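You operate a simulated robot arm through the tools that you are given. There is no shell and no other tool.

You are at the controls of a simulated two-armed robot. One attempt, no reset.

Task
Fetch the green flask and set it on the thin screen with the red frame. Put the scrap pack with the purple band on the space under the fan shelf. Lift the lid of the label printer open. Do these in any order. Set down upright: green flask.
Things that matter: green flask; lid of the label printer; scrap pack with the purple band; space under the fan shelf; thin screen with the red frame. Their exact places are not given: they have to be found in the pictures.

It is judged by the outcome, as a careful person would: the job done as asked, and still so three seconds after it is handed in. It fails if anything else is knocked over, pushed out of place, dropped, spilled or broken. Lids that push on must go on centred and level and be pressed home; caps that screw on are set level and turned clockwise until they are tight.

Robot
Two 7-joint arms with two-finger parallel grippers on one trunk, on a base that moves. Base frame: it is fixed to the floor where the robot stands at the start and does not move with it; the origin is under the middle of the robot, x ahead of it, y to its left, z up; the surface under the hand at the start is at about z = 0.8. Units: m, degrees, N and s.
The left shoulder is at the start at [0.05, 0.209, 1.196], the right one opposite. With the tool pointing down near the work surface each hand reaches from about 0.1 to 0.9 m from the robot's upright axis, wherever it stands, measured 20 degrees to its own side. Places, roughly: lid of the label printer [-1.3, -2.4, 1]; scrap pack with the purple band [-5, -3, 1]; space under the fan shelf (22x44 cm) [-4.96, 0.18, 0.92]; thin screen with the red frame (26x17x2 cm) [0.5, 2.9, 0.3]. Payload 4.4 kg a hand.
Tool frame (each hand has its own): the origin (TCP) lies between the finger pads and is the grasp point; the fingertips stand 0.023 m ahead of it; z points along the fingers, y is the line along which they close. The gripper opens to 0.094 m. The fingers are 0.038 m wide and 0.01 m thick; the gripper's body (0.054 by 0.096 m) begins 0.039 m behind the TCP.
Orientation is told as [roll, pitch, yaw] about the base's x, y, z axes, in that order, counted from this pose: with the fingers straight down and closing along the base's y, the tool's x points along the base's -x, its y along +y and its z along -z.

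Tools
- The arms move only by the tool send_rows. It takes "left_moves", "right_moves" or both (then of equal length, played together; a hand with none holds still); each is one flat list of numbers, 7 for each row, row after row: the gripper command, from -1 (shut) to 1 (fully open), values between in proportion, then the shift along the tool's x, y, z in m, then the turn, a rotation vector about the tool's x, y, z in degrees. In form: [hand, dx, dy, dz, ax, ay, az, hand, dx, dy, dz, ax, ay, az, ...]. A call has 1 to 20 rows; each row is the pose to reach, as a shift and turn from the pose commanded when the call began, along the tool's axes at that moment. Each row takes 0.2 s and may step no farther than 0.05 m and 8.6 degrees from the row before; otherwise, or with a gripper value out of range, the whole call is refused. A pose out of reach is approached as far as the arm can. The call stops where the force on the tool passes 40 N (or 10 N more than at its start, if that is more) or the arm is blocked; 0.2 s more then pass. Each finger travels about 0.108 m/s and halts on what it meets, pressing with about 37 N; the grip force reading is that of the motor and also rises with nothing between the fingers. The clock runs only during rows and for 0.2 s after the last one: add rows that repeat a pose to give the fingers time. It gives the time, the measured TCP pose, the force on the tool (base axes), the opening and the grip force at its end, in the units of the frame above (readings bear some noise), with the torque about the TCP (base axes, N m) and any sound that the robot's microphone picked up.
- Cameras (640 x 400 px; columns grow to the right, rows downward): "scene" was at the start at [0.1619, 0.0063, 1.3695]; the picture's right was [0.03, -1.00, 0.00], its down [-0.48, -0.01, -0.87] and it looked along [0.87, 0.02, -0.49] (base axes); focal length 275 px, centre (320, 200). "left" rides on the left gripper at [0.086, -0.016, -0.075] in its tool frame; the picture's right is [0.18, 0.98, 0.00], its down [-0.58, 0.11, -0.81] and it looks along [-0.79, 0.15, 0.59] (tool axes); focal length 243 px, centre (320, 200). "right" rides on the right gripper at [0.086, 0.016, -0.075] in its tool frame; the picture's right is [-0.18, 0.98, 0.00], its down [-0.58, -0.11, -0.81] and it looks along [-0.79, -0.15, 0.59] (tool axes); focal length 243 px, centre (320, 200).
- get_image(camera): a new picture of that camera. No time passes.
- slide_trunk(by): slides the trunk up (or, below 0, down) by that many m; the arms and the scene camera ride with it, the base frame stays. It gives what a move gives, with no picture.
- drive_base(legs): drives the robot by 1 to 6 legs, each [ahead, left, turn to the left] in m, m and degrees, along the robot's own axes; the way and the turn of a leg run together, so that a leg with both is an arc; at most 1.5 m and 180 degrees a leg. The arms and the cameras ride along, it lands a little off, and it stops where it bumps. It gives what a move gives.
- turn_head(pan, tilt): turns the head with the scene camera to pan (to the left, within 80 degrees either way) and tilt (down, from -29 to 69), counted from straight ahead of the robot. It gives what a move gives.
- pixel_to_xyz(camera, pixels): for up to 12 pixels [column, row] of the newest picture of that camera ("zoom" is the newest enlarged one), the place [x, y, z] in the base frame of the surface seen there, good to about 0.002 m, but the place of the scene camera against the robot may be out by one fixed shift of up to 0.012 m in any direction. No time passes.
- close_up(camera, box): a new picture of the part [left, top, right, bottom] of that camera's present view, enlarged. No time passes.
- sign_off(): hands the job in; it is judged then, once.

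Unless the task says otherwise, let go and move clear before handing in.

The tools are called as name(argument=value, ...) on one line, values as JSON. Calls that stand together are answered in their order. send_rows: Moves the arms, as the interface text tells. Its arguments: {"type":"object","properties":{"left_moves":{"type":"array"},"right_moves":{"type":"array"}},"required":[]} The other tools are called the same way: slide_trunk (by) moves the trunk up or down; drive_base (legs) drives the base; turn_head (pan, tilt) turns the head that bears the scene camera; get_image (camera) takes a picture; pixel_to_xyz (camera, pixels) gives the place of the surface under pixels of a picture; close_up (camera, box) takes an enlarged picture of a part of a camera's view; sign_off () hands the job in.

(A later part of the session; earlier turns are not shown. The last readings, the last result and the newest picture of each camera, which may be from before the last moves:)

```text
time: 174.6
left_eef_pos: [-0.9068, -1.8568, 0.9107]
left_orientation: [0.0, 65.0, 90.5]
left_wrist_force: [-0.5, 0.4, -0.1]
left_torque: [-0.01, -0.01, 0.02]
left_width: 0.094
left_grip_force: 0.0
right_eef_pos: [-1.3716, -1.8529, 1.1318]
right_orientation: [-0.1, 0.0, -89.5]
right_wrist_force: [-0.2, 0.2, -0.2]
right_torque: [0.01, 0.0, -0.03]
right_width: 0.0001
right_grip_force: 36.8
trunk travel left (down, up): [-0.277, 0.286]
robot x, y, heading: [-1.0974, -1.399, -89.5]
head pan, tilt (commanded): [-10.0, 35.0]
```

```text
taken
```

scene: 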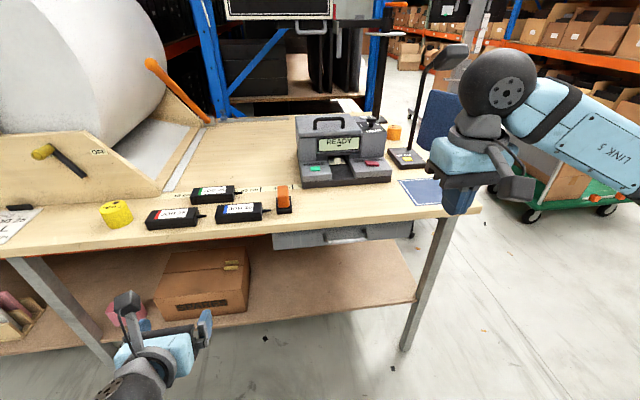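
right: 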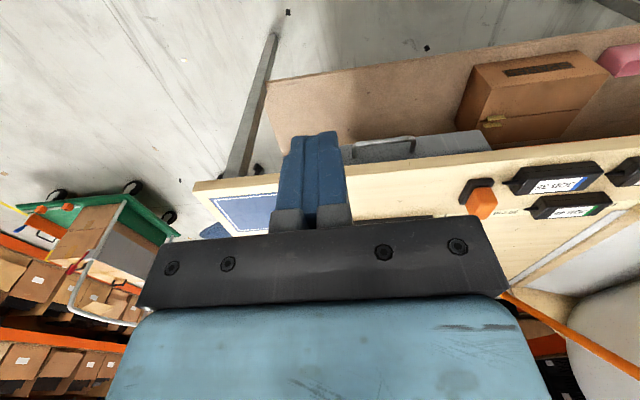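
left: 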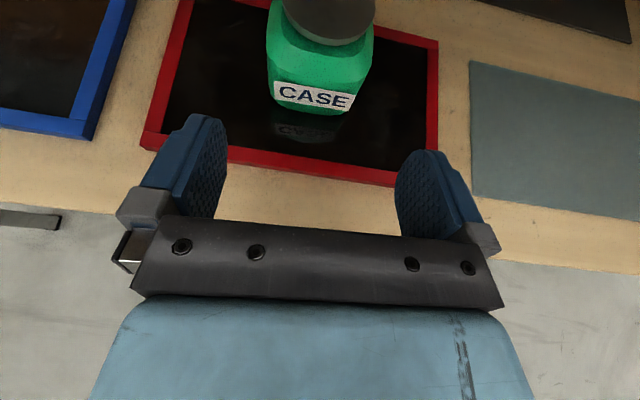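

The printer is well in view at (342,150). I enlarge it and measure its parts.

close_up(camera="scene", box=[270, 90, 430, 200])

pixel_to_xyz(camera="scene", pixels=[[330, 117], [314, 125], [344, 123], [300, 120], [357, 118], [320, 128], [340, 145], [302, 150], [357, 150], [340, 185], [370, 125], [340, 162]])

```text
3.64 times, centred on (350, 145) of scene
```

zoom: 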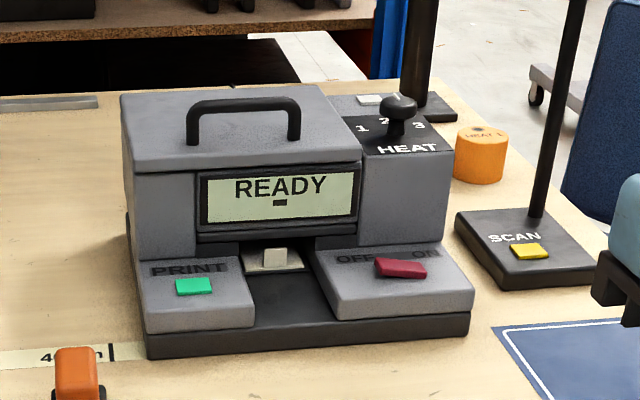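

```text
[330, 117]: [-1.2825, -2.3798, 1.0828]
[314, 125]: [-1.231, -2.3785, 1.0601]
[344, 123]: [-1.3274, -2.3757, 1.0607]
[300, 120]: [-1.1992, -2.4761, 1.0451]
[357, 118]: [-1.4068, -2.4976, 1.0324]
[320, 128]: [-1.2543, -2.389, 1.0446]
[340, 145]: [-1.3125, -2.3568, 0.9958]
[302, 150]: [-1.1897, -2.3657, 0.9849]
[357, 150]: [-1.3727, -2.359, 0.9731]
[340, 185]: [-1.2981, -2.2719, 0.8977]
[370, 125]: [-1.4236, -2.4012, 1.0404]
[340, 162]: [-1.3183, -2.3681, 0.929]
```

The printer's lid is the grey top with a black handle at zoom (245,105). I measure the lid's edges, the handle bar and the lid's seam.

pixel_to_xyz(camera="zoom", pixels=[[130, 98], [230, 92], [318, 90], [140, 155], [350, 152], [245, 104], [200, 108], [290, 103], [192, 138], [296, 132], [245, 130], [160, 168]])

close_up(camera="scene", box=[290, 105, 380, 165])

```text
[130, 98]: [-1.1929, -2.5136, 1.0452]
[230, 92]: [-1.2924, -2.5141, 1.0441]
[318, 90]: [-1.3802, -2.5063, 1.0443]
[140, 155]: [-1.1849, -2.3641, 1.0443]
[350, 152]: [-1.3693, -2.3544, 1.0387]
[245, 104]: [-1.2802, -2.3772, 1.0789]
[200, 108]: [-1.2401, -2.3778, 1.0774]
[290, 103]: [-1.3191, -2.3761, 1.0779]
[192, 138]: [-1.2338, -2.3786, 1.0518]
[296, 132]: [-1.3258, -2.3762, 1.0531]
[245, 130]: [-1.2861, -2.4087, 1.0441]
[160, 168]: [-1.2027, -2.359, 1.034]
```

```text
6.67 times, centred on (335, 135) of scene
```

zoom: 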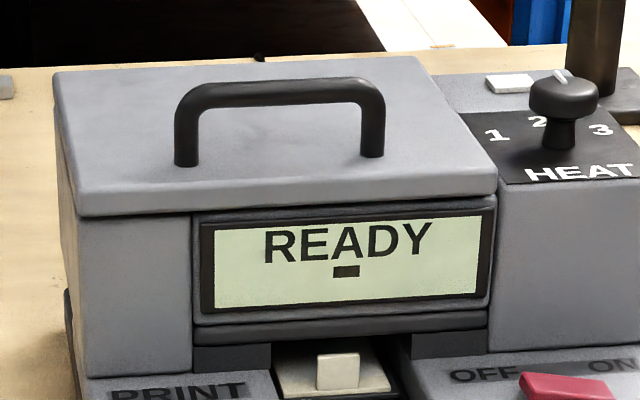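

The handle is a round bar about 12 mm thick along x, near [-1.278, -2.374, 1.087] true; the lid's rear (hinge) edge is near y≈-2.512. I check overhead and left-hand obstacles before moving closer.

pixel_to_xyz(camera="scene", pixels=[[275, 15], [330, 20], [375, 30], [100, 165], [40, 130], [155, 180], [110, 60], [410, 60], [300, 95], [150, 60], [115, 213], [192, 80]])

turn_head(pan=-10, tilt=0)

get_image(camera="scene")

```text
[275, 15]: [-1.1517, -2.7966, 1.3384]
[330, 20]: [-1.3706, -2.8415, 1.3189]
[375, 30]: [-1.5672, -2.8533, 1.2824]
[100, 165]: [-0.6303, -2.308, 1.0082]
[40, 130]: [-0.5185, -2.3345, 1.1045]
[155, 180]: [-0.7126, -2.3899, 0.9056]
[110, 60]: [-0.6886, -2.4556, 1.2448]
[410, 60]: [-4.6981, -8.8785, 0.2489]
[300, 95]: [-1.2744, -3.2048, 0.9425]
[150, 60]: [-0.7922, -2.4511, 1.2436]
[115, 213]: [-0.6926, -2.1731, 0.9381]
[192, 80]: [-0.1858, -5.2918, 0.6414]
```

```text
time: 175.6
left_eef_pos: [-0.9062, -1.8567, 0.911]
left_orientation: [0.0, 65.0, 90.5]
left_wrist_force: [0.5, 0.4, -0.5]
left_torque: [-0.01, 0.0, 0.0]
left_width: 0.0938
left_grip_force: 0.0
right_eef_pos: [-1.3709, -1.8537, 1.133]
right_orientation: [0.1, 0.0, -89.6]
right_wrist_force: [0.0, -0.4, -0.6]
right_torque: [0.01, -0.02, 0.02]
right_width: 0.0003
right_grip_force: 37.4
trunk travel left (down, up): [-0.277, 0.286]
robot x, y, heading: [-1.0979, -1.3968, -89.4]
head pan, tilt (commanded): [-10.0, 0.0]
```

```text
taken
```

scene: 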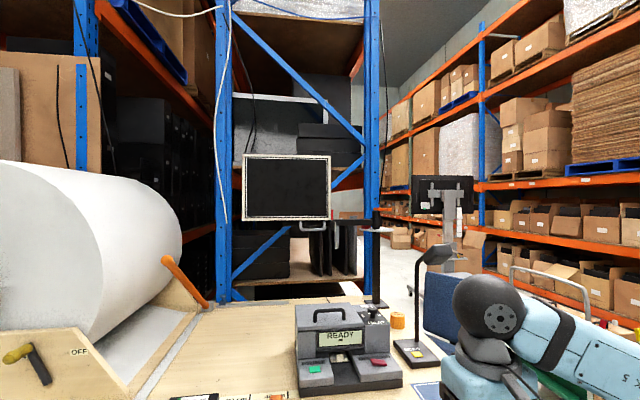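

The framed sign is at y≈-2.80, clear of the lid's sweep. I measure the scan lamp on the right, (435,255), since the right elbow will come near it.

pixel_to_xyz(camera="scene", pixels=[[435, 254], [445, 248], [420, 300], [412, 345], [376, 270], [380, 230], [398, 320], [330, 230], [250, 190]])

turn_head(pan=-45, tilt=20)

get_image(camera="scene")

```text
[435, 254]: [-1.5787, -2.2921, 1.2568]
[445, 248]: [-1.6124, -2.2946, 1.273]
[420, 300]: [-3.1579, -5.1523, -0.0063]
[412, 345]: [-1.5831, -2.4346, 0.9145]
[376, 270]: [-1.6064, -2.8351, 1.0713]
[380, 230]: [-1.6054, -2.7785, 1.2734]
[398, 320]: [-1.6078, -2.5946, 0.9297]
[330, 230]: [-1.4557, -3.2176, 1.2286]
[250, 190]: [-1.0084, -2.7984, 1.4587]
```

```text
time: 176.7
left_eef_pos: [-0.9065, -1.8569, 0.9116]
left_orientation: [0.0, 65.0, 90.4]
left_wrist_force: [-0.5, 0.3, -0.2]
left_torque: [-0.03, -0.02, -0.04]
left_width: 0.0938
left_grip_force: 0.0
right_eef_pos: [-1.371, -1.8532, 1.1329]
right_orientation: [0.0, 0.0, -89.5]
right_wrist_force: [0.6, -0.2, 0.0]
right_torque: [0.0, -0.02, -0.01]
right_width: 0.0
right_grip_force: 37.1
trunk travel left (down, up): [-0.277, 0.286]
robot x, y, heading: [-1.0982, -1.3984, -89.6]
head pan, tilt (commanded): [-45.0, 20.0]
```

```text
taken
```

scene: 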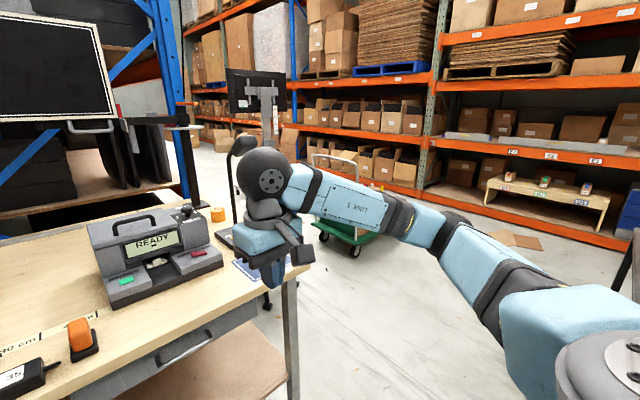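

The lamp head is at [-1.58, -2.29, 1.27]. I raise the trunk, turn the right hand 90° so its fingers close along y (across the bar), and open it.

slide_trunk(by=0.2)

send_rows(right_moves=[-1, 0, 0, 0, 0, 0, -8.2, -0.5, 0, 0, 0, 0, 0, -16.4, 0, 0, 0, 0, 0, 0, -24.6, 0, 0, 0, 0, 0, 0, -32.8, 0, 0, 0, 0, 0, 0, -41, 0, 0, 0, 0, 0, 0, -49.2, 0, 0, 0, 0, 0, 0, -57.4, 0, 0, 0, 0, 0, 0, -65.6, 0, 0, 0, 0, 0, 0, -73.8, 0, 0, 0, 0, 0, 0, -82, 0, 0, 0, 0, 0, 0, -90])

get_image(camera="scene")

get_image(camera="right")

```text
time: 178.8
left_eef_pos: [-0.9068, -1.8573, 1.11]
left_orientation: [-0.1, 65.0, 90.4]
left_wrist_force: [1.4, -0.1, 0.7]
left_torque: [0.0, 0.01, 0.0]
left_width: 0.094
left_grip_force: 0.1
right_eef_pos: [-1.3708, -1.8521, 1.3326]
right_orientation: [0.0, 0.0, -89.5]
right_wrist_force: [-0.5, 0.5, -0.1]
right_torque: [-0.02, 0.02, 0.0]
right_width: 0.0001
right_grip_force: 37.0
trunk travel left (down, up): [-0.477, 0.086]
robot x, y, heading: [-1.0986, -1.3959, -89.3]
head pan, tilt (commanded): [-45.0, 20.0]
```

```text
time: 181.2
left_eef_pos: [-0.9051, -1.8569, 1.1096]
left_orientation: [0.3, 64.9, 90.7]
left_wrist_force: [0.3, 0.0, -0.4]
left_torque: [-0.03, -0.01, -0.03]
left_width: 0.0939
left_grip_force: 0.0
right_eef_pos: [-1.3316, -1.8401, 1.3115]
right_orientation: [-2.7, 0.2, -21.6]
right_wrist_force: [1.4, 0.4, -0.1]
right_torque: [-0.01, 0.02, -0.02]
right_width: 0.0471
right_grip_force: 0.1
right hand out of reach, approached as far as the arm can: row 8, 9, 10, 11
trunk travel left (down, up): [-0.477, 0.086]
robot x, y, heading: [-1.0988, -1.4004, -89.0]
head pan, tilt (commanded): [-45.0, 20.0]
```

```text
taken
```

scene: 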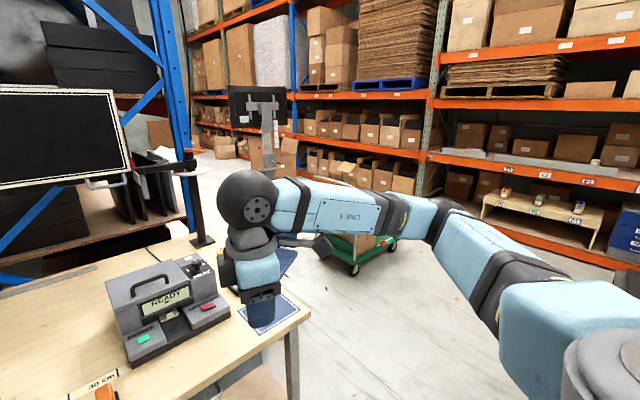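

```text
taken
```

right: 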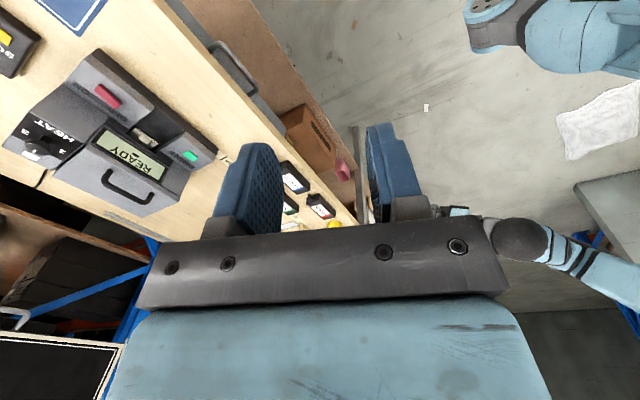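

The wrist stopped short at about 68° in that direction. I turn back and try the opposite direction, which puts the camera on the left.

send_rows(right_moves=[0, 0, 0, 0, 0, 0, 8.4, 0, 0, 0, 0, 0, 0, 16.8, 0, 0, 0, 0, 0, 0, 25.2, 0, 0, 0, 0, 0, 0, 33.6, 0, 0, 0, 0, 0, 0, 42, 0, 0, 0, 0, 0, 0, 50.4, 0, 0, 0, 0, 0, 0, 58.8, 0, 0, 0, 0, 0, 0, 67, 0, 0, 0, 0, 0, 0, 75, 0, 0, 0, 0, 0, 0, 83, 0, 0, 0, 0, 0, 0, 91, 0, 0, 0, 0, 0, 0, 99, 0, 0, 0, 0, 0, 0, 107, 0, 0, 0, 0, 0, 0, 115, 0, 0, 0, 0, 0, 0, 123, 0, 0, 0, 0, 0, 0, 131, 0, 0, 0, 0, 0, 0, 139, 0, 0, 0, 0, 0, 0, 147, 0, 0, 0, 0, 0, 0, 152, 0, 0, 0, 0, 0, 0, 157])

get_image(camera="scene")

get_image(camera="right")

```text
time: 185.4
left_eef_pos: [-0.9061, -1.8559, 1.11]
left_orientation: [-0.1, 65.0, 90.4]
left_wrist_force: [0.2, -0.1, 0.2]
left_torque: [-0.02, -0.02, -0.03]
left_width: 0.094
left_grip_force: 0.0
right_eef_pos: [-1.3334, -1.8408, 1.3107]
right_orientation: [2.4, -1.0, -178.7]
right_wrist_force: [-0.4, 0.4, -0.2]
right_torque: [0.04, 0.02, 0.03]
right_width: 0.047
right_grip_force: 0.1
trunk travel left (down, up): [-0.477, 0.086]
robot x, y, heading: [-1.0978, -1.3963, -89.6]
head pan, tilt (commanded): [-45.0, 20.0]
```

```text
taken
```

scene: 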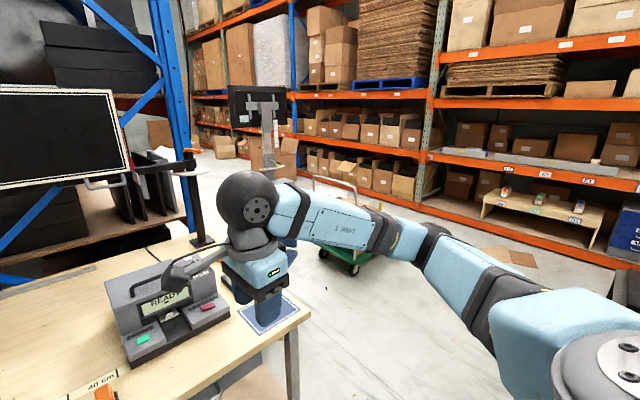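

```text
taken
```

right: 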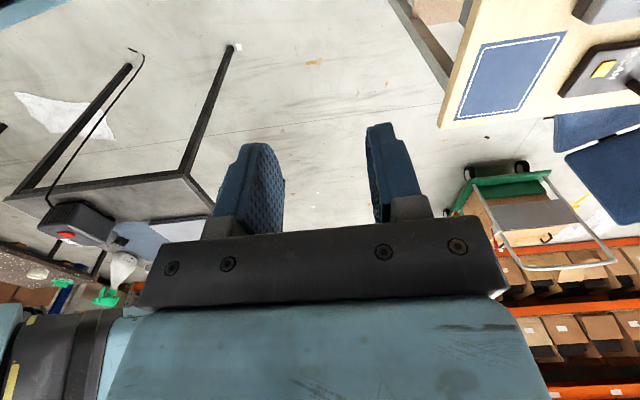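

The other direction works: yaw -178.7, fingers closing along y, camera on the left. I tuck the left hand a little and drive up to the bench.

send_rows(left_moves=[0, -0.0113, 0, -0.0242, 0, 0, 0, -1, -0.0226, 0, -0.0484, 0, 0, 0, -1, -0.0338, 0, -0.0725, 0, 0, 0])

drive_base(legs=[[0.35, 0.05, 0]])

turn_head(pan=-25, tilt=35)

get_image(camera="scene")

get_image(camera="right")

```text
time: 186.2
left_eef_pos: [-0.9078, -1.7766, 1.1119]
left_orientation: [-0.1, 65.0, 90.5]
left_wrist_force: [-0.1, -0.7, 0.3]
left_torque: [0.0, 0.04, 0.01]
left_width: 0.0
left_grip_force: 36.9
right_eef_pos: [-1.3335, -1.8387, 1.3103]
right_orientation: [2.4, -1.0, -178.5]
right_wrist_force: [-0.1, 0.6, -0.1]
right_torque: [0.02, 0.03, -0.03]
right_width: 0.0468
right_grip_force: 0.0
trunk travel left (down, up): [-0.477, 0.086]
robot x, y, heading: [-1.1014, -1.4013, -89.5]
head pan, tilt (commanded): [-45.0, 20.0]
```

```text
time: 188.5
left_eef_pos: [-0.8525, -2.1235, 1.1116]
left_orientation: [0.0, 65.0, 90.6]
left_wrist_force: [0.5, -0.5, 0.1]
left_torque: [0.02, -0.01, 0.01]
left_width: 0.0001
left_grip_force: 36.5
right_eef_pos: [-1.2791, -2.1889, 1.3101]
right_orientation: [2.5, -0.9, -178.5]
right_wrist_force: [0.3, -0.2, 0.1]
right_torque: [-0.01, -0.01, -0.02]
right_width: 0.0469
right_grip_force: 0.1
trunk travel left (down, up): [-0.477, 0.086]
robot x, y, heading: [-1.0447, -1.7479, -89.4]
head pan, tilt (commanded): [-45.0, 20.0]
```

```text
time: 189.3
left_eef_pos: [-0.8526, -2.1259, 1.111]
left_orientation: [0.0, 65.1, 90.6]
left_wrist_force: [-0.2, 0.3, -0.2]
left_torque: [0.0, 0.04, 0.01]
left_width: 0.0
left_grip_force: 37.1
right_eef_pos: [-1.2793, -2.19, 1.3105]
right_orientation: [2.4, -1.0, -178.5]
right_wrist_force: [-0.4, -0.4, -0.3]
right_torque: [0.01, 0.0, 0.01]
right_width: 0.0469
right_grip_force: 0.1
trunk travel left (down, up): [-0.477, 0.086]
robot x, y, heading: [-1.0437, -1.7472, -89.5]
head pan, tilt (commanded): [-25.0, 35.0]
```

```text
taken
```

scene: 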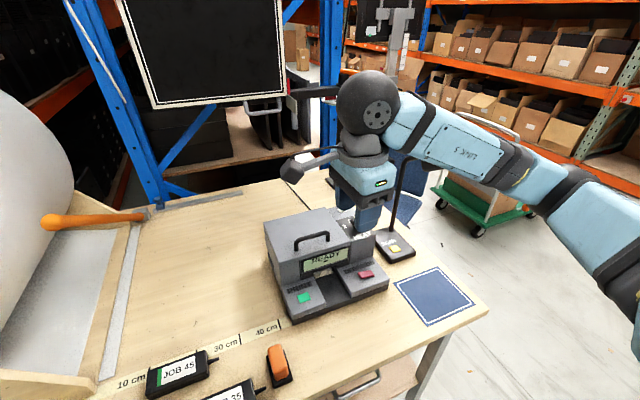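

```text
taken
```

right: 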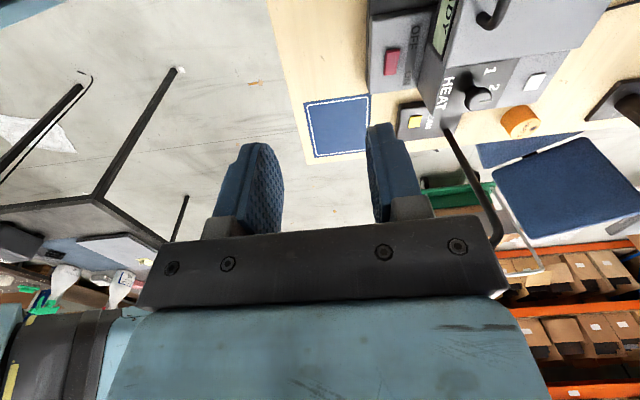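

The hand is 0.18 m short of the handle in y and above it. I measure the forearm, elbow and lamp in this view, and the handle again from both cameras.

pixel_to_xyz(camera="scene", pixels=[[440, 130], [500, 165], [570, 190], [620, 250], [400, 200], [413, 140], [310, 237], [297, 243], [327, 237], [290, 165], [380, 110], [355, 195]])

pixel_to_xyz(camera="right", pixels=[[490, 18], [500, 5], [478, 98], [455, 60], [545, 25], [520, 120], [455, 130], [400, 50]])

close_up(camera="scene", box=[240, 130, 440, 330])

```text
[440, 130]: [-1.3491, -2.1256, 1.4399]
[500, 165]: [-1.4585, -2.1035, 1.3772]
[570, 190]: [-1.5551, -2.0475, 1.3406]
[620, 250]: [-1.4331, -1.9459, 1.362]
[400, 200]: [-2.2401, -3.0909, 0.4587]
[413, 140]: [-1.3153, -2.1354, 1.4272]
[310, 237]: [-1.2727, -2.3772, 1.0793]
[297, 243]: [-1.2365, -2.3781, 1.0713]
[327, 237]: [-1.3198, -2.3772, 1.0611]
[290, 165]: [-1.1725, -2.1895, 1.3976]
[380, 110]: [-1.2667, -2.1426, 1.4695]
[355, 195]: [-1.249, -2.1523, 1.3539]
```

```text
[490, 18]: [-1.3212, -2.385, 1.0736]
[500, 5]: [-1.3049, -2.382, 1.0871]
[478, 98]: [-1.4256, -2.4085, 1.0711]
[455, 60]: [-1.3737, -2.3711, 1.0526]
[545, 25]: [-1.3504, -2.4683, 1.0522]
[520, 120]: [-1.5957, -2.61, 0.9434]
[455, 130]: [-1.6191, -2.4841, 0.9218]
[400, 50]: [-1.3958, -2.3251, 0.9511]
```

```text
2.00 times, centred on (340, 230) of scene
```

zoom: 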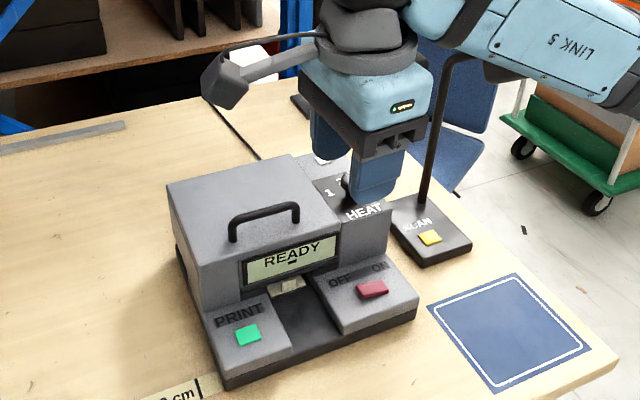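

The right camera puts the bar at y≈-2.38, top z≈1.09, lid top 1.0525. I move the hand over the handle at z≈1.20 and check.

send_rows(right_moves=[0, 0, 0.0371, 0.0237, 0, 0, 0, 0, 0, 0.0742, 0.0474, 0, 0, 0, 0, 0, 0.1112, 0.0711, 0, 0, 0, 0, 0, 0.1483, 0.0948, 0, 0, 0, 0, 0, 0.1854, 0.1185, 0, 0, 0])

get_image(camera="right")

get_image(camera="scene")

```text
time: 190.5
left_eef_pos: [-0.8519, -2.1266, 1.1107]
left_orientation: [0.1, 64.9, 90.8]
left_wrist_force: [-0.4, 0.3, 0.9]
left_torque: [0.0, 0.02, -0.02]
left_width: 0.0
left_grip_force: 37.3
right_eef_pos: [-1.2742, -2.385, 1.2004]
right_orientation: [2.3, -1.2, -178.5]
right_wrist_force: [-1.3, 0.2, -0.7]
right_torque: [0.04, 0.0, -0.02]
right_width: 0.0469
right_grip_force: 0.0
trunk travel left (down, up): [-0.477, 0.086]
robot x, y, heading: [-1.042, -1.7484, -89.3]
head pan, tilt (commanded): [-25.0, 35.0]
```

```text
taken
```

right: 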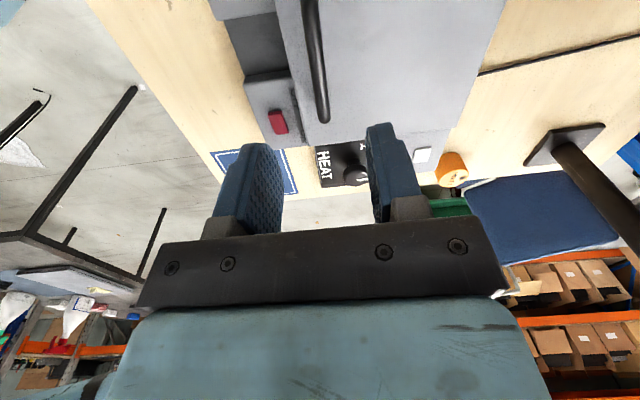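

```text
taken
```

scene: 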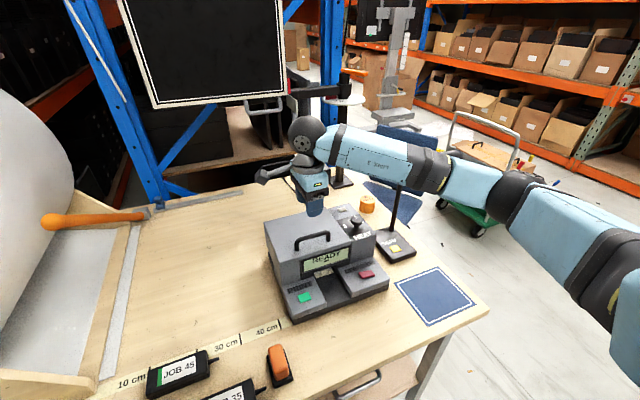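

The bar is visible in the right camera at (316,70). I measure it and look at the forearm near the lamp.

pixel_to_xyz(camera="right", pixels=[[312, 20], [315, 60], [321, 110], [323, 122], [345, 80], [400, 40], [303, 60], [355, 175]])

pixel_to_xyz(camera="scene", pixels=[[370, 150], [430, 170], [480, 185], [520, 195], [398, 200], [395, 225], [312, 236]])

close_up(camera="scene", box=[250, 90, 450, 270])

```text
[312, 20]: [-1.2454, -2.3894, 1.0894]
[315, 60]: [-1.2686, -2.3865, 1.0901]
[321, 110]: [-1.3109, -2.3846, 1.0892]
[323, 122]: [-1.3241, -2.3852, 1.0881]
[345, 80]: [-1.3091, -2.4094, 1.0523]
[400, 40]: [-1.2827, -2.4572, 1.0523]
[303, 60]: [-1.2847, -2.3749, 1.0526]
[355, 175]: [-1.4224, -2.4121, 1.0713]
```

```text
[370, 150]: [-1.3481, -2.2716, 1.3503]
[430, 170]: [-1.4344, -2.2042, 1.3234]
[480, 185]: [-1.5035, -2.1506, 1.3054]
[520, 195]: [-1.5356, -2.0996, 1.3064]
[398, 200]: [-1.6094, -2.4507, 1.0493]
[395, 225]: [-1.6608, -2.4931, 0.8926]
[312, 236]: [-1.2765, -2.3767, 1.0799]
```

```text
2.22 times, centred on (350, 180) of scene
```

zoom: 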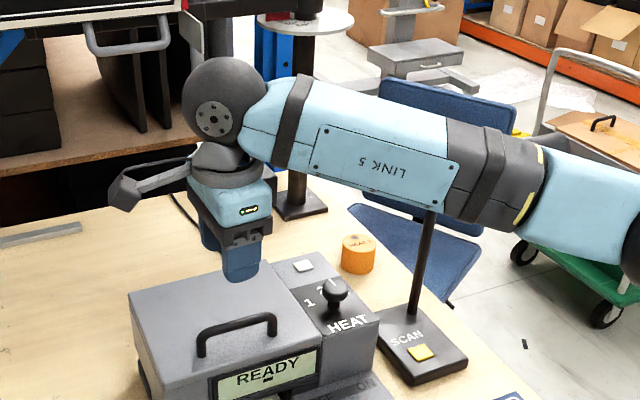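

Bar centre ≈ [-1.281, -2.386, 1.084]; forearm stays about 5 cm clear of the lamp. I descend around the bar with half-open fingers.

send_rows(right_moves=[0, -0.0007, -0.001, 0.0288, 0, 0, 0, 0, -0.0013, -0.0019, 0.0577, 0, 0, 0, 0, -0.002, -0.0028, 0.0866, 0, 0, 0, 0, -0.0026, -0.0038, 0.1154, 0, 0, 0])

get_image(camera="right")

close_up(camera="scene", box=[250, 90, 450, 270])

```text
time: 191.5
left_eef_pos: [-0.8533, -2.1279, 1.1112]
left_orientation: [0.1, 65.0, 90.6]
left_wrist_force: [-0.5, -0.5, 0.4]
left_torque: [0.02, -0.01, 0.02]
left_width: 0.0
left_grip_force: 37.3
right_eef_pos: [-1.2807, -2.3808, 1.0839]
right_orientation: [2.4, -1.0, -178.4]
right_wrist_force: [-0.2, -0.3, -0.1]
right_torque: [0.01, -0.01, 0.02]
right_width: 0.0469
right_grip_force: 0.1
trunk travel left (down, up): [-0.477, 0.086]
robot x, y, heading: [-1.043, -1.7447, -89.3]
head pan, tilt (commanded): [-25.0, 35.0]
```

```text
taken
```

right: 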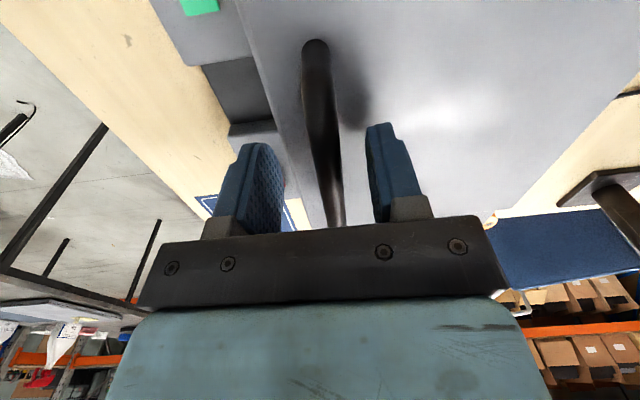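

```text
2.22 times, centred on (350, 180) of scene
```

zoom: 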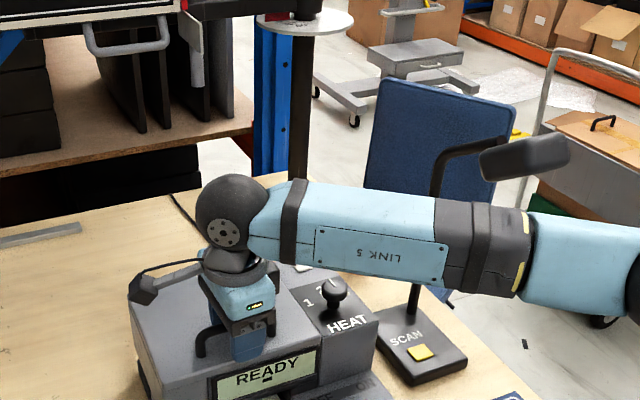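

The bar lies midway between the fingers. I close on it.

send_rows(right_moves=[-1, 0, 0, 0, 0, 0, 0, -1, 0, 0, 0, 0, 0, 0, -1, 0, 0, 0, 0, 0, 0])

get_image(camera="right")

```text
time: 192.3
left_eef_pos: [-0.8533, -2.1296, 1.1087]
left_orientation: [0.1, 64.7, 90.7]
left_wrist_force: [0.5, 0.5, 0.3]
left_torque: [-0.01, 0.03, 0.04]
left_width: 0.0
left_grip_force: 36.7
right_eef_pos: [-1.2797, -2.3865, 1.0841]
right_orientation: [2.5, -0.9, -178.6]
right_wrist_force: [2.0, -38.1, 10.2]
right_torque: [-0.05, -0.13, -1.78]
right_width: 0.013
right_grip_force: 44.8
trunk travel left (down, up): [-0.477, 0.086]
robot x, y, heading: [-1.0484, -1.7466, -89.4]
head pan, tilt (commanded): [-25.0, 35.0]
```

```text
taken
```

right: 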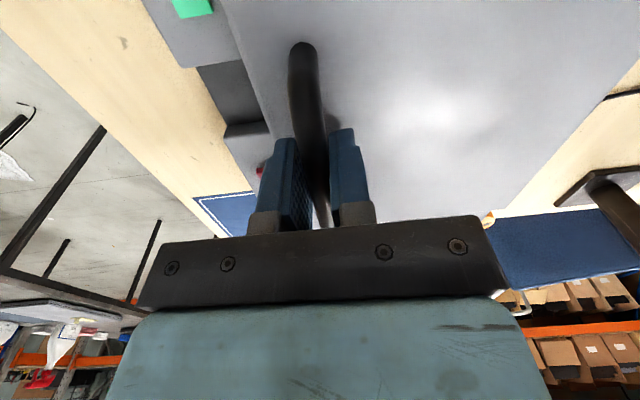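

The bar is held (width 13 mm) but the hand is pulled 5–6 mm, giving -38 N in y. I shift the command by that much to relax it.

send_rows(right_moves=[-1, 0, 0.003, 0, 0, 0, 0, -1, 0, 0.0058, 0, 0, 0, 0, -1, 0, 0.0058, 0, 0, 0, 0])

```text
time: 193.1
left_eef_pos: [-0.8534, -2.1258, 1.1115]
left_orientation: [0.1, 64.9, 90.7]
left_wrist_force: [0.1, 0.0, -0.7]
left_torque: [0.0, 0.02, -0.02]
left_width: 0.0
left_grip_force: 36.9
right_eef_pos: [-1.2801, -2.3872, 1.0838]
right_orientation: [2.4, -1.0, -178.5]
right_wrist_force: [-3.7, -13.2, 14.4]
right_torque: [-0.04, -0.88, -1.72]
right_width: 0.013
right_grip_force: 44.9
trunk travel left (down, up): [-0.477, 0.086]
robot x, y, heading: [-1.0494, -1.748, -89.4]
head pan, tilt (commanded): [-25.0, 35.0]
```

Forces have dropped. I now lift along an arc about the rear hinge (y≈-2.525, z≈1.04), first 15° in three rows.

send_rows(right_moves=[-1, 0, 0.0049, -0.0117, 0, 0, 0, -1, 0, 0.0108, -0.0229, 0, 0, 0, -1, 0, 0.0175, -0.0335, 0, 0, 0])

get_image(camera="right")

close_up(camera="scene", box=[250, 90, 450, 270])

```text
time: 193.9
left_eef_pos: [-0.8524, -2.1254, 1.1122]
left_orientation: [0.1, 65.2, 90.5]
left_wrist_force: [-0.5, 0.2, 0.0]
left_torque: [0.02, -0.03, -0.02]
left_width: 0.0
left_grip_force: 36.9
right_eef_pos: [-1.2818, -2.4019, 1.1205]
right_orientation: [2.4, -1.0, -178.5]
right_wrist_force: [-5.8, 12.1, 3.7]
right_torque: [0.25, 1.12, -1.76]
right_width: 0.0132
right_grip_force: 45.0
trunk travel left (down, up): [-0.477, 0.086]
robot x, y, heading: [-1.0457, -1.7469, -89.4]
head pan, tilt (commanded): [-25.0, 35.0]
```

```text
taken
```

right: 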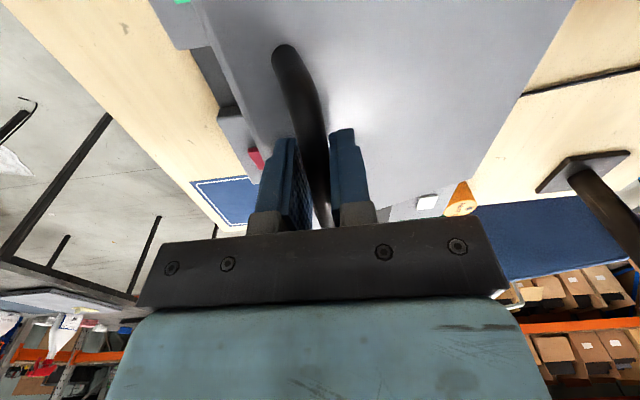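

```text
2.22 times, centred on (350, 180) of scene
```

zoom: 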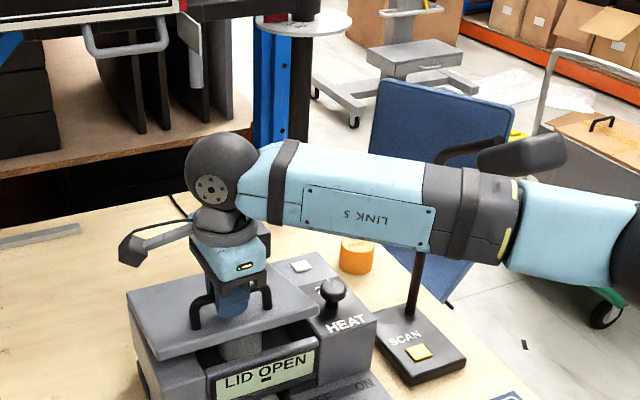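

The printer's display reads "LID OPEN" and the lid is up about 13°, forces low. I continue along the arc to about 45°.

send_rows(right_moves=[-1, -0.0003, 0.0112, -0.015, 0, 0, 0, -1, -0.0006, 0.0236, -0.0279, 0, 0, 0, -1, -0.001, 0.0375, -0.0391, 0, 0, 0, -1, -0.0014, 0.0548, -0.0498, 0, 0, 0])

get_image(camera="right")

close_up(camera="scene", box=[250, 90, 450, 270])

```text
time: 194.9
left_eef_pos: [-0.856, -2.123, 1.1119]
left_orientation: [-0.3, 65.1, 90.3]
left_wrist_force: [-0.8, -0.6, 0.6]
left_torque: [0.01, -0.03, 0.0]
left_width: 0.0
left_grip_force: 36.9
right_eef_pos: [-1.2814, -2.4555, 1.1744]
right_orientation: [2.7, -1.0, -178.5]
right_wrist_force: [-20.2, 7.6, 9.5]
right_torque: [0.19, 1.24, -1.81]
right_width: 0.0135
right_grip_force: 44.8
trunk travel left (down, up): [-0.477, 0.086]
robot x, y, heading: [-1.0461, -1.7455, -89.4]
head pan, tilt (commanded): [-25.0, 35.0]
```

```text
taken
```

right: 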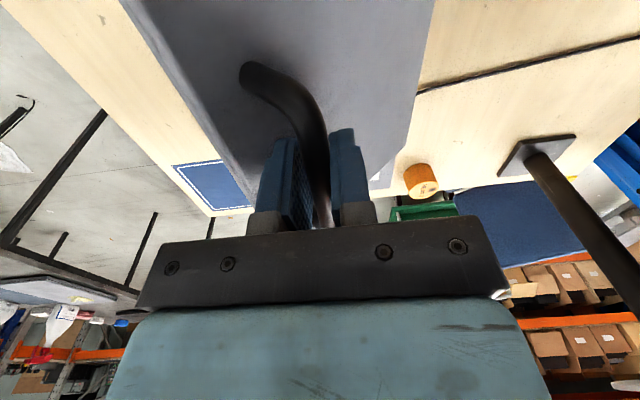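

```text
2.22 times, centred on (350, 180) of scene
```

zoom: 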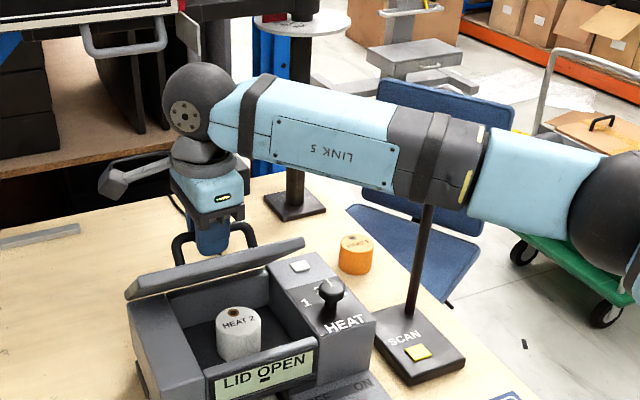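

The lid is at about 45°; fitting the points gives the hinge at y=-2.5295, z=1.047. I continue on that circle to about 78°, with a small sideways correction.

send_rows(right_moves=[-1, -0.002, 0.0193, -0.0084, 0, 0, 0, -1, -0.004, 0.0391, -0.0139, 0, 0, 0, -1, -0.0045, 0.0595, -0.0166, 0, 0, 0, -1, -0.005, 0.08, -0.0163, 0, 0, 0])

get_image(camera="right")

close_up(camera="scene", box=[230, 90, 430, 270])

```text
time: 195.9
left_eef_pos: [-0.8537, -2.1251, 1.1124]
left_orientation: [-0.1, 65.2, 90.5]
left_wrist_force: [-0.1, 0.2, 0.2]
left_torque: [-0.01, 0.03, -0.03]
left_width: 0.0
left_grip_force: 37.0
right_eef_pos: [-1.2836, -2.5352, 1.1931]
right_orientation: [2.6, -1.0, -178.5]
right_wrist_force: [-14.2, -0.6, 14.6]
right_torque: [0.15, 1.02, -1.84]
right_width: 0.0137
right_grip_force: 45.8
trunk travel left (down, up): [-0.477, 0.086]
robot x, y, heading: [-1.0437, -1.7477, -89.4]
head pan, tilt (commanded): [-25.0, 35.0]
```

```text
taken
```

right: 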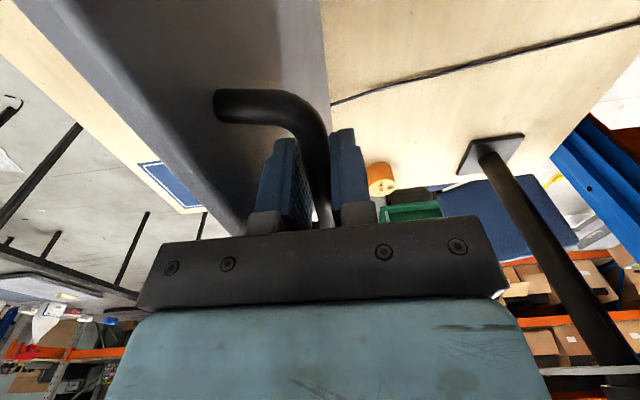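

```text
2.22 times, centred on (330, 180) of scene
```

zoom: 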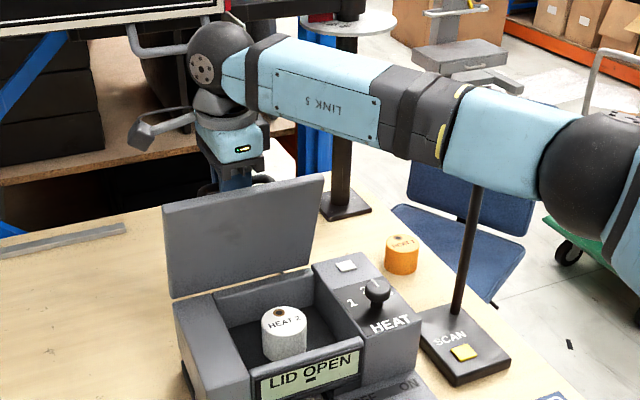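

The lid is nearly upright (≈78°). I carry it gently past vertical to about 99°, watching the force for a stop.

send_rows(right_moves=[-1, -0.0015, 0.01, 0.0004, 0, 0, 0, -1, -0.0025, 0.0199, 0.0018, 0, 0, 0, -1, -0.003, 0.03, 0.0045, 0, 0, 0, -1, -0.0035, 0.0395, 0.0077, 0, 0, 0])

get_image(camera="right")

close_up(camera="scene", box=[230, 90, 430, 270])

```text
time: 196.9
left_eef_pos: [-0.8528, -2.1239, 1.1107]
left_orientation: [0.0, 65.1, 90.5]
left_wrist_force: [0.0, 0.4, 0.9]
left_torque: [0.01, 0.01, 0.01]
left_width: 0.0001
left_grip_force: 36.8
right_eef_pos: [-1.2848, -2.5735, 1.1878]
right_orientation: [2.4, -1.0, -178.5]
right_wrist_force: [-9.1, -4.6, 15.0]
right_torque: [0.1, 0.7, -1.79]
right_width: 0.0138
right_grip_force: 44.9
trunk travel left (down, up): [-0.477, 0.086]
robot x, y, heading: [-1.0439, -1.7466, -89.4]
head pan, tilt (commanded): [-25.0, 35.0]
```

```text
taken
```

right: 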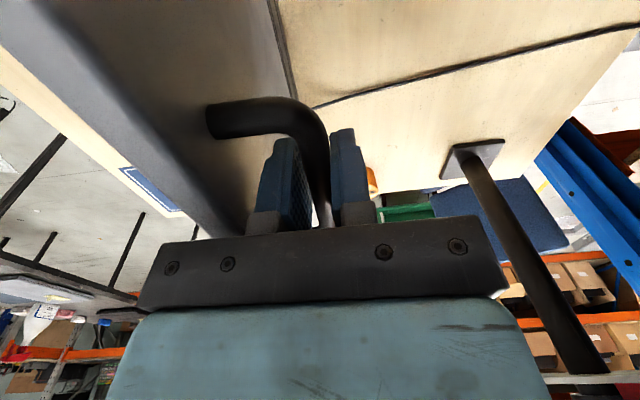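

```text
2.22 times, centred on (330, 180) of scene
```

zoom: 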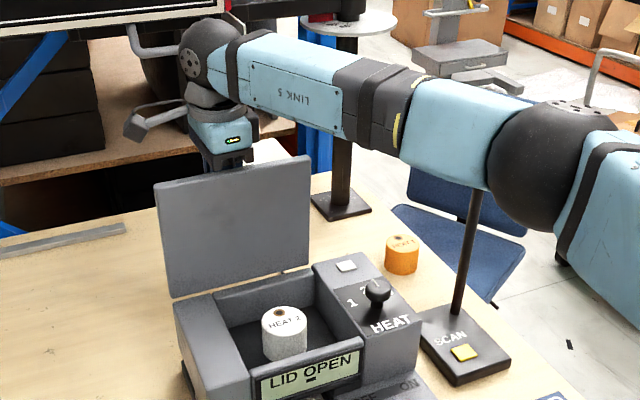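

The lid is just past vertical (≈93°), no stop yet. I go on to about 105°, still watching the force.

send_rows(right_moves=[-1, -0.0005, 0.0068, 0.0026, 0, 0, 0, -1, -0.001, 0.0134, 0.0056, 0, 0, 0, -1, -0.0013, 0.0212, 0.0098, 0, 0, 0, -1, -0.0015, 0.0291, 0.0143, 0, 0, 0])

close_up(camera="scene", box=[230, 90, 430, 270])

```text
time: 197.9
left_eef_pos: [-0.8535, -2.1235, 1.1127]
left_orientation: [0.0, 65.0, 90.6]
left_wrist_force: [0.4, 0.4, -0.4]
left_torque: [0.03, -0.01, -0.02]
left_width: 0.0
left_grip_force: 37.0
right_eef_pos: [-1.2841, -2.6028, 1.175]
right_orientation: [2.8, -0.9, -178.5]
right_wrist_force: [-9.4, -7.3, 27.2]
right_torque: [1.0, 0.06, -2.06]
right_width: 0.0139
right_grip_force: 44.9
trunk travel left (down, up): [-0.477, 0.086]
robot x, y, heading: [-1.0462, -1.7498, -89.4]
head pan, tilt (commanded): [-25.0, 35.0]
```

```text
2.22 times, centred on (330, 180) of scene
```

zoom: 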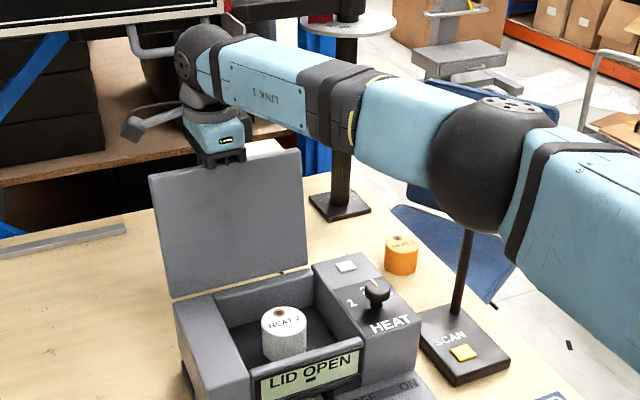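

The lid stands at about 105° with the force in z rising to 27 N, so it is near its stop. I open the fingers only a little (to ≈24 mm) and see how the lid behaves.

send_rows(right_moves=[-0.5, 0, 0, 0, 0, 0, 0, -0.5, 0, 0, 0, 0, 0, 0, -0.5, 0, 0, 0, 0, 0, 0])

get_image(camera="right")

close_up(camera="scene", box=[230, 90, 430, 270])

```text
time: 198.7
left_eef_pos: [-0.8543, -2.1231, 1.1123]
left_orientation: [0.0, 65.2, 90.6]
left_wrist_force: [0.4, 1.2, -0.7]
left_torque: [0.03, 0.0, 0.02]
left_width: 0.0002
left_grip_force: 36.5
right_eef_pos: [-1.2844, -2.6023, 1.1753]
right_orientation: [2.5, -0.9, -178.4]
right_wrist_force: [-10.0, -5.4, 28.7]
right_torque: [1.26, -1.15, 0.34]
right_width: 0.0199
right_grip_force: 0.0
trunk travel left (down, up): [-0.477, 0.086]
robot x, y, heading: [-1.0474, -1.7441, -89.3]
head pan, tilt (commanded): [-25.0, 35.0]
```

```text
taken
```

right: 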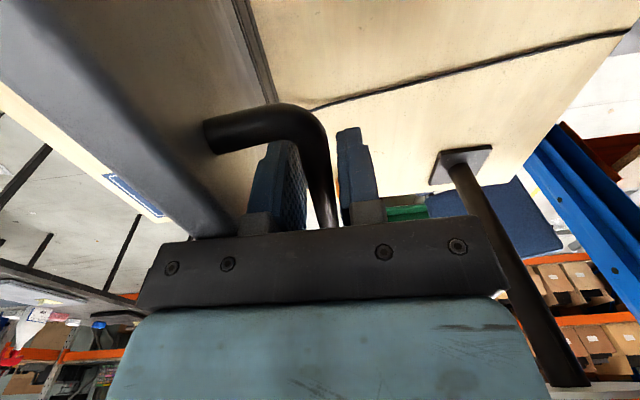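

```text
2.22 times, centred on (330, 180) of scene
```

zoom: 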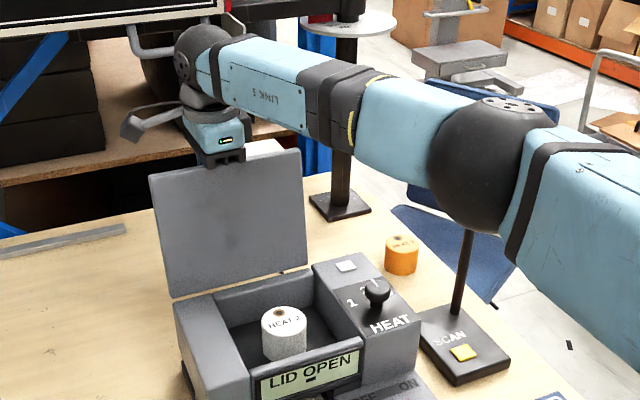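

Contact remains at the palm (28 N up): the lid's edge touches the gripper body. I draw the hand straight up off the bar.

send_rows(right_moves=[-0.5, 0, 0, -0.01, 0, 0, 0, -0.5, 0, 0, -0.03, 0, 0, 0, -0.5, 0, 0, -0.06, 0, 0, 0, -0.5, 0, 0, -0.1, 0, 0, 0])

get_image(camera="right")

close_up(camera="scene", box=[230, 90, 430, 270])

```text
time: 199.7
left_eef_pos: [-0.8515, -2.1247, 1.1117]
left_orientation: [0.2, 64.9, 90.7]
left_wrist_force: [-0.1, 0.1, -0.5]
left_torque: [-0.03, -0.01, -0.02]
left_width: 0.0
left_grip_force: 37.2
right_eef_pos: [-1.2822, -2.5999, 1.2717]
right_orientation: [2.4, -1.1, -178.4]
right_wrist_force: [0.6, 0.1, 0.5]
right_torque: [-0.01, 0.02, 0.0]
right_width: 0.0232
right_grip_force: 0.0
trunk travel left (down, up): [-0.477, 0.086]
robot x, y, heading: [-1.0427, -1.7489, -89.3]
head pan, tilt (commanded): [-25.0, 35.0]
```

```text
taken
```

right: 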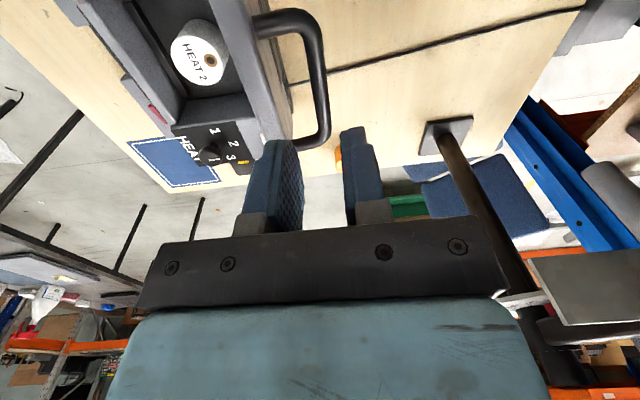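

```text
2.22 times, centred on (330, 180) of scene
```

zoom: 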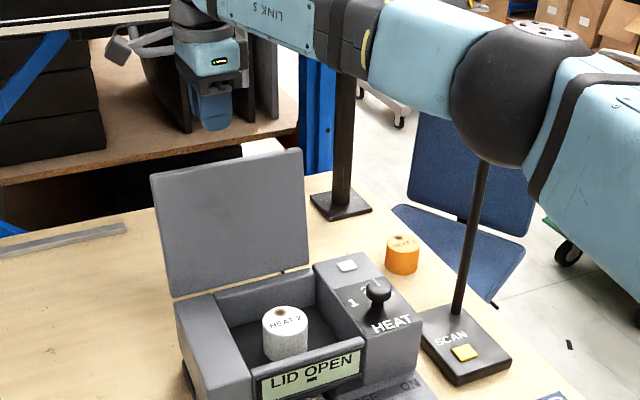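

The lid stays open by itself at about 100° with "LID OPEN" shown. Before withdrawing I check where the elbow is relative to the lamp head.

pixel_to_xyz(camera="scene", pixels=[[464, 130], [480, 120], [440, 120], [500, 150], [420, 115], [445, 170], [449, 162]])

turn_head(pan=-40, tilt=15)

get_image(camera="scene")

```text
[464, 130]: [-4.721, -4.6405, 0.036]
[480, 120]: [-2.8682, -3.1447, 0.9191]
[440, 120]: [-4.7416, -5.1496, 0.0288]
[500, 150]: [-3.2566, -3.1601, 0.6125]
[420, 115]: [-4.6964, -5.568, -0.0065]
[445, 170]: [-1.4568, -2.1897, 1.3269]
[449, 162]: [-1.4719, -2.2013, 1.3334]
```

```text
time: 200.6
left_eef_pos: [-0.8535, -2.1261, 1.1112]
left_orientation: [0.1, 65.0, 90.6]
left_wrist_force: [-0.3, -0.4, 0.9]
left_torque: [0.01, -0.01, -0.01]
left_width: 0.0
left_grip_force: 37.0
right_eef_pos: [-1.2816, -2.6015, 1.2712]
right_orientation: [2.4, -1.0, -178.5]
right_wrist_force: [0.3, -0.8, 0.2]
right_torque: [-0.01, -0.01, -0.02]
right_width: 0.0236
right_grip_force: 0.1
trunk travel left (down, up): [-0.477, 0.086]
robot x, y, heading: [-1.0437, -1.7453, -89.5]
head pan, tilt (commanded): [-40.0, 15.0]
```

```text
taken
```

scene: 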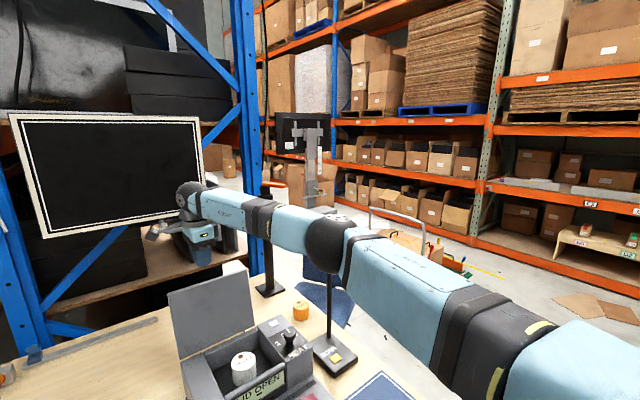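

The elbow ball is only a few centimetres from the lamp head, on the near side. I raise the trunk 7 cm first, then drive straight back so the arm moves away from the lamp and above the open lid.

slide_trunk(by=0.07)

drive_base(legs=[[-0.45, 0, 0]])

turn_head(pan=-20, tilt=30)

get_image(camera="scene")

```text
time: 201.7
left_eef_pos: [-0.8526, -2.126, 1.1806]
left_orientation: [0.0, 65.1, 90.5]
left_wrist_force: [-0.3, -1.2, -0.2]
left_torque: [-0.03, 0.02, 0.01]
left_width: 0.0
left_grip_force: 37.4
right_eef_pos: [-1.2816, -2.6003, 1.3399]
right_orientation: [2.3, -1.0, -178.5]
right_wrist_force: [1.4, -0.5, 0.7]
right_torque: [0.02, -0.02, 0.01]
right_width: 0.0234
right_grip_force: 0.0
trunk travel left (down, up): [-0.547, 0.016]
robot x, y, heading: [-1.0452, -1.7503, -89.1]
head pan, tilt (commanded): [-40.0, 15.0]
```

```text
time: 204.4
left_eef_pos: [-0.8574, -1.678, 1.1814]
left_orientation: [-0.1, 64.9, 90.7]
left_wrist_force: [0.1, -0.2, -0.1]
left_torque: [0.03, 0.02, 0.01]
left_width: 0.0001
left_grip_force: 36.7
right_eef_pos: [-1.285, -2.1542, 1.3405]
right_orientation: [2.3, -1.0, -178.4]
right_wrist_force: [-0.2, 0.1, -0.1]
right_torque: [-0.02, 0.01, 0.01]
right_width: 0.0234
right_grip_force: 0.1
trunk travel left (down, up): [-0.547, 0.016]
robot x, y, heading: [-1.0479, -1.298, -89.3]
head pan, tilt (commanded): [-40.0, 15.0]
```

```text
time: 205.2
left_eef_pos: [-0.8575, -1.677, 1.1817]
left_orientation: [0.1, 65.1, 90.6]
left_wrist_force: [-0.4, -0.6, -0.7]
left_torque: [-0.02, 0.01, 0.01]
left_width: 0.0
left_grip_force: 37.0
right_eef_pos: [-1.2856, -2.1534, 1.3405]
right_orientation: [2.4, -1.0, -178.2]
right_wrist_force: [0.5, 0.2, 0.5]
right_torque: [-0.02, -0.06, 0.01]
right_width: 0.0236
right_grip_force: 0.1
trunk travel left (down, up): [-0.547, 0.016]
robot x, y, heading: [-1.0502, -1.3019, -89.3]
head pan, tilt (commanded): [-20.0, 30.0]
```

```text
taken
```

scene: 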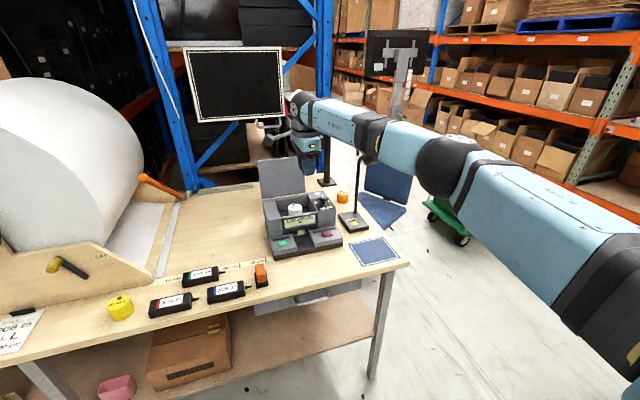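

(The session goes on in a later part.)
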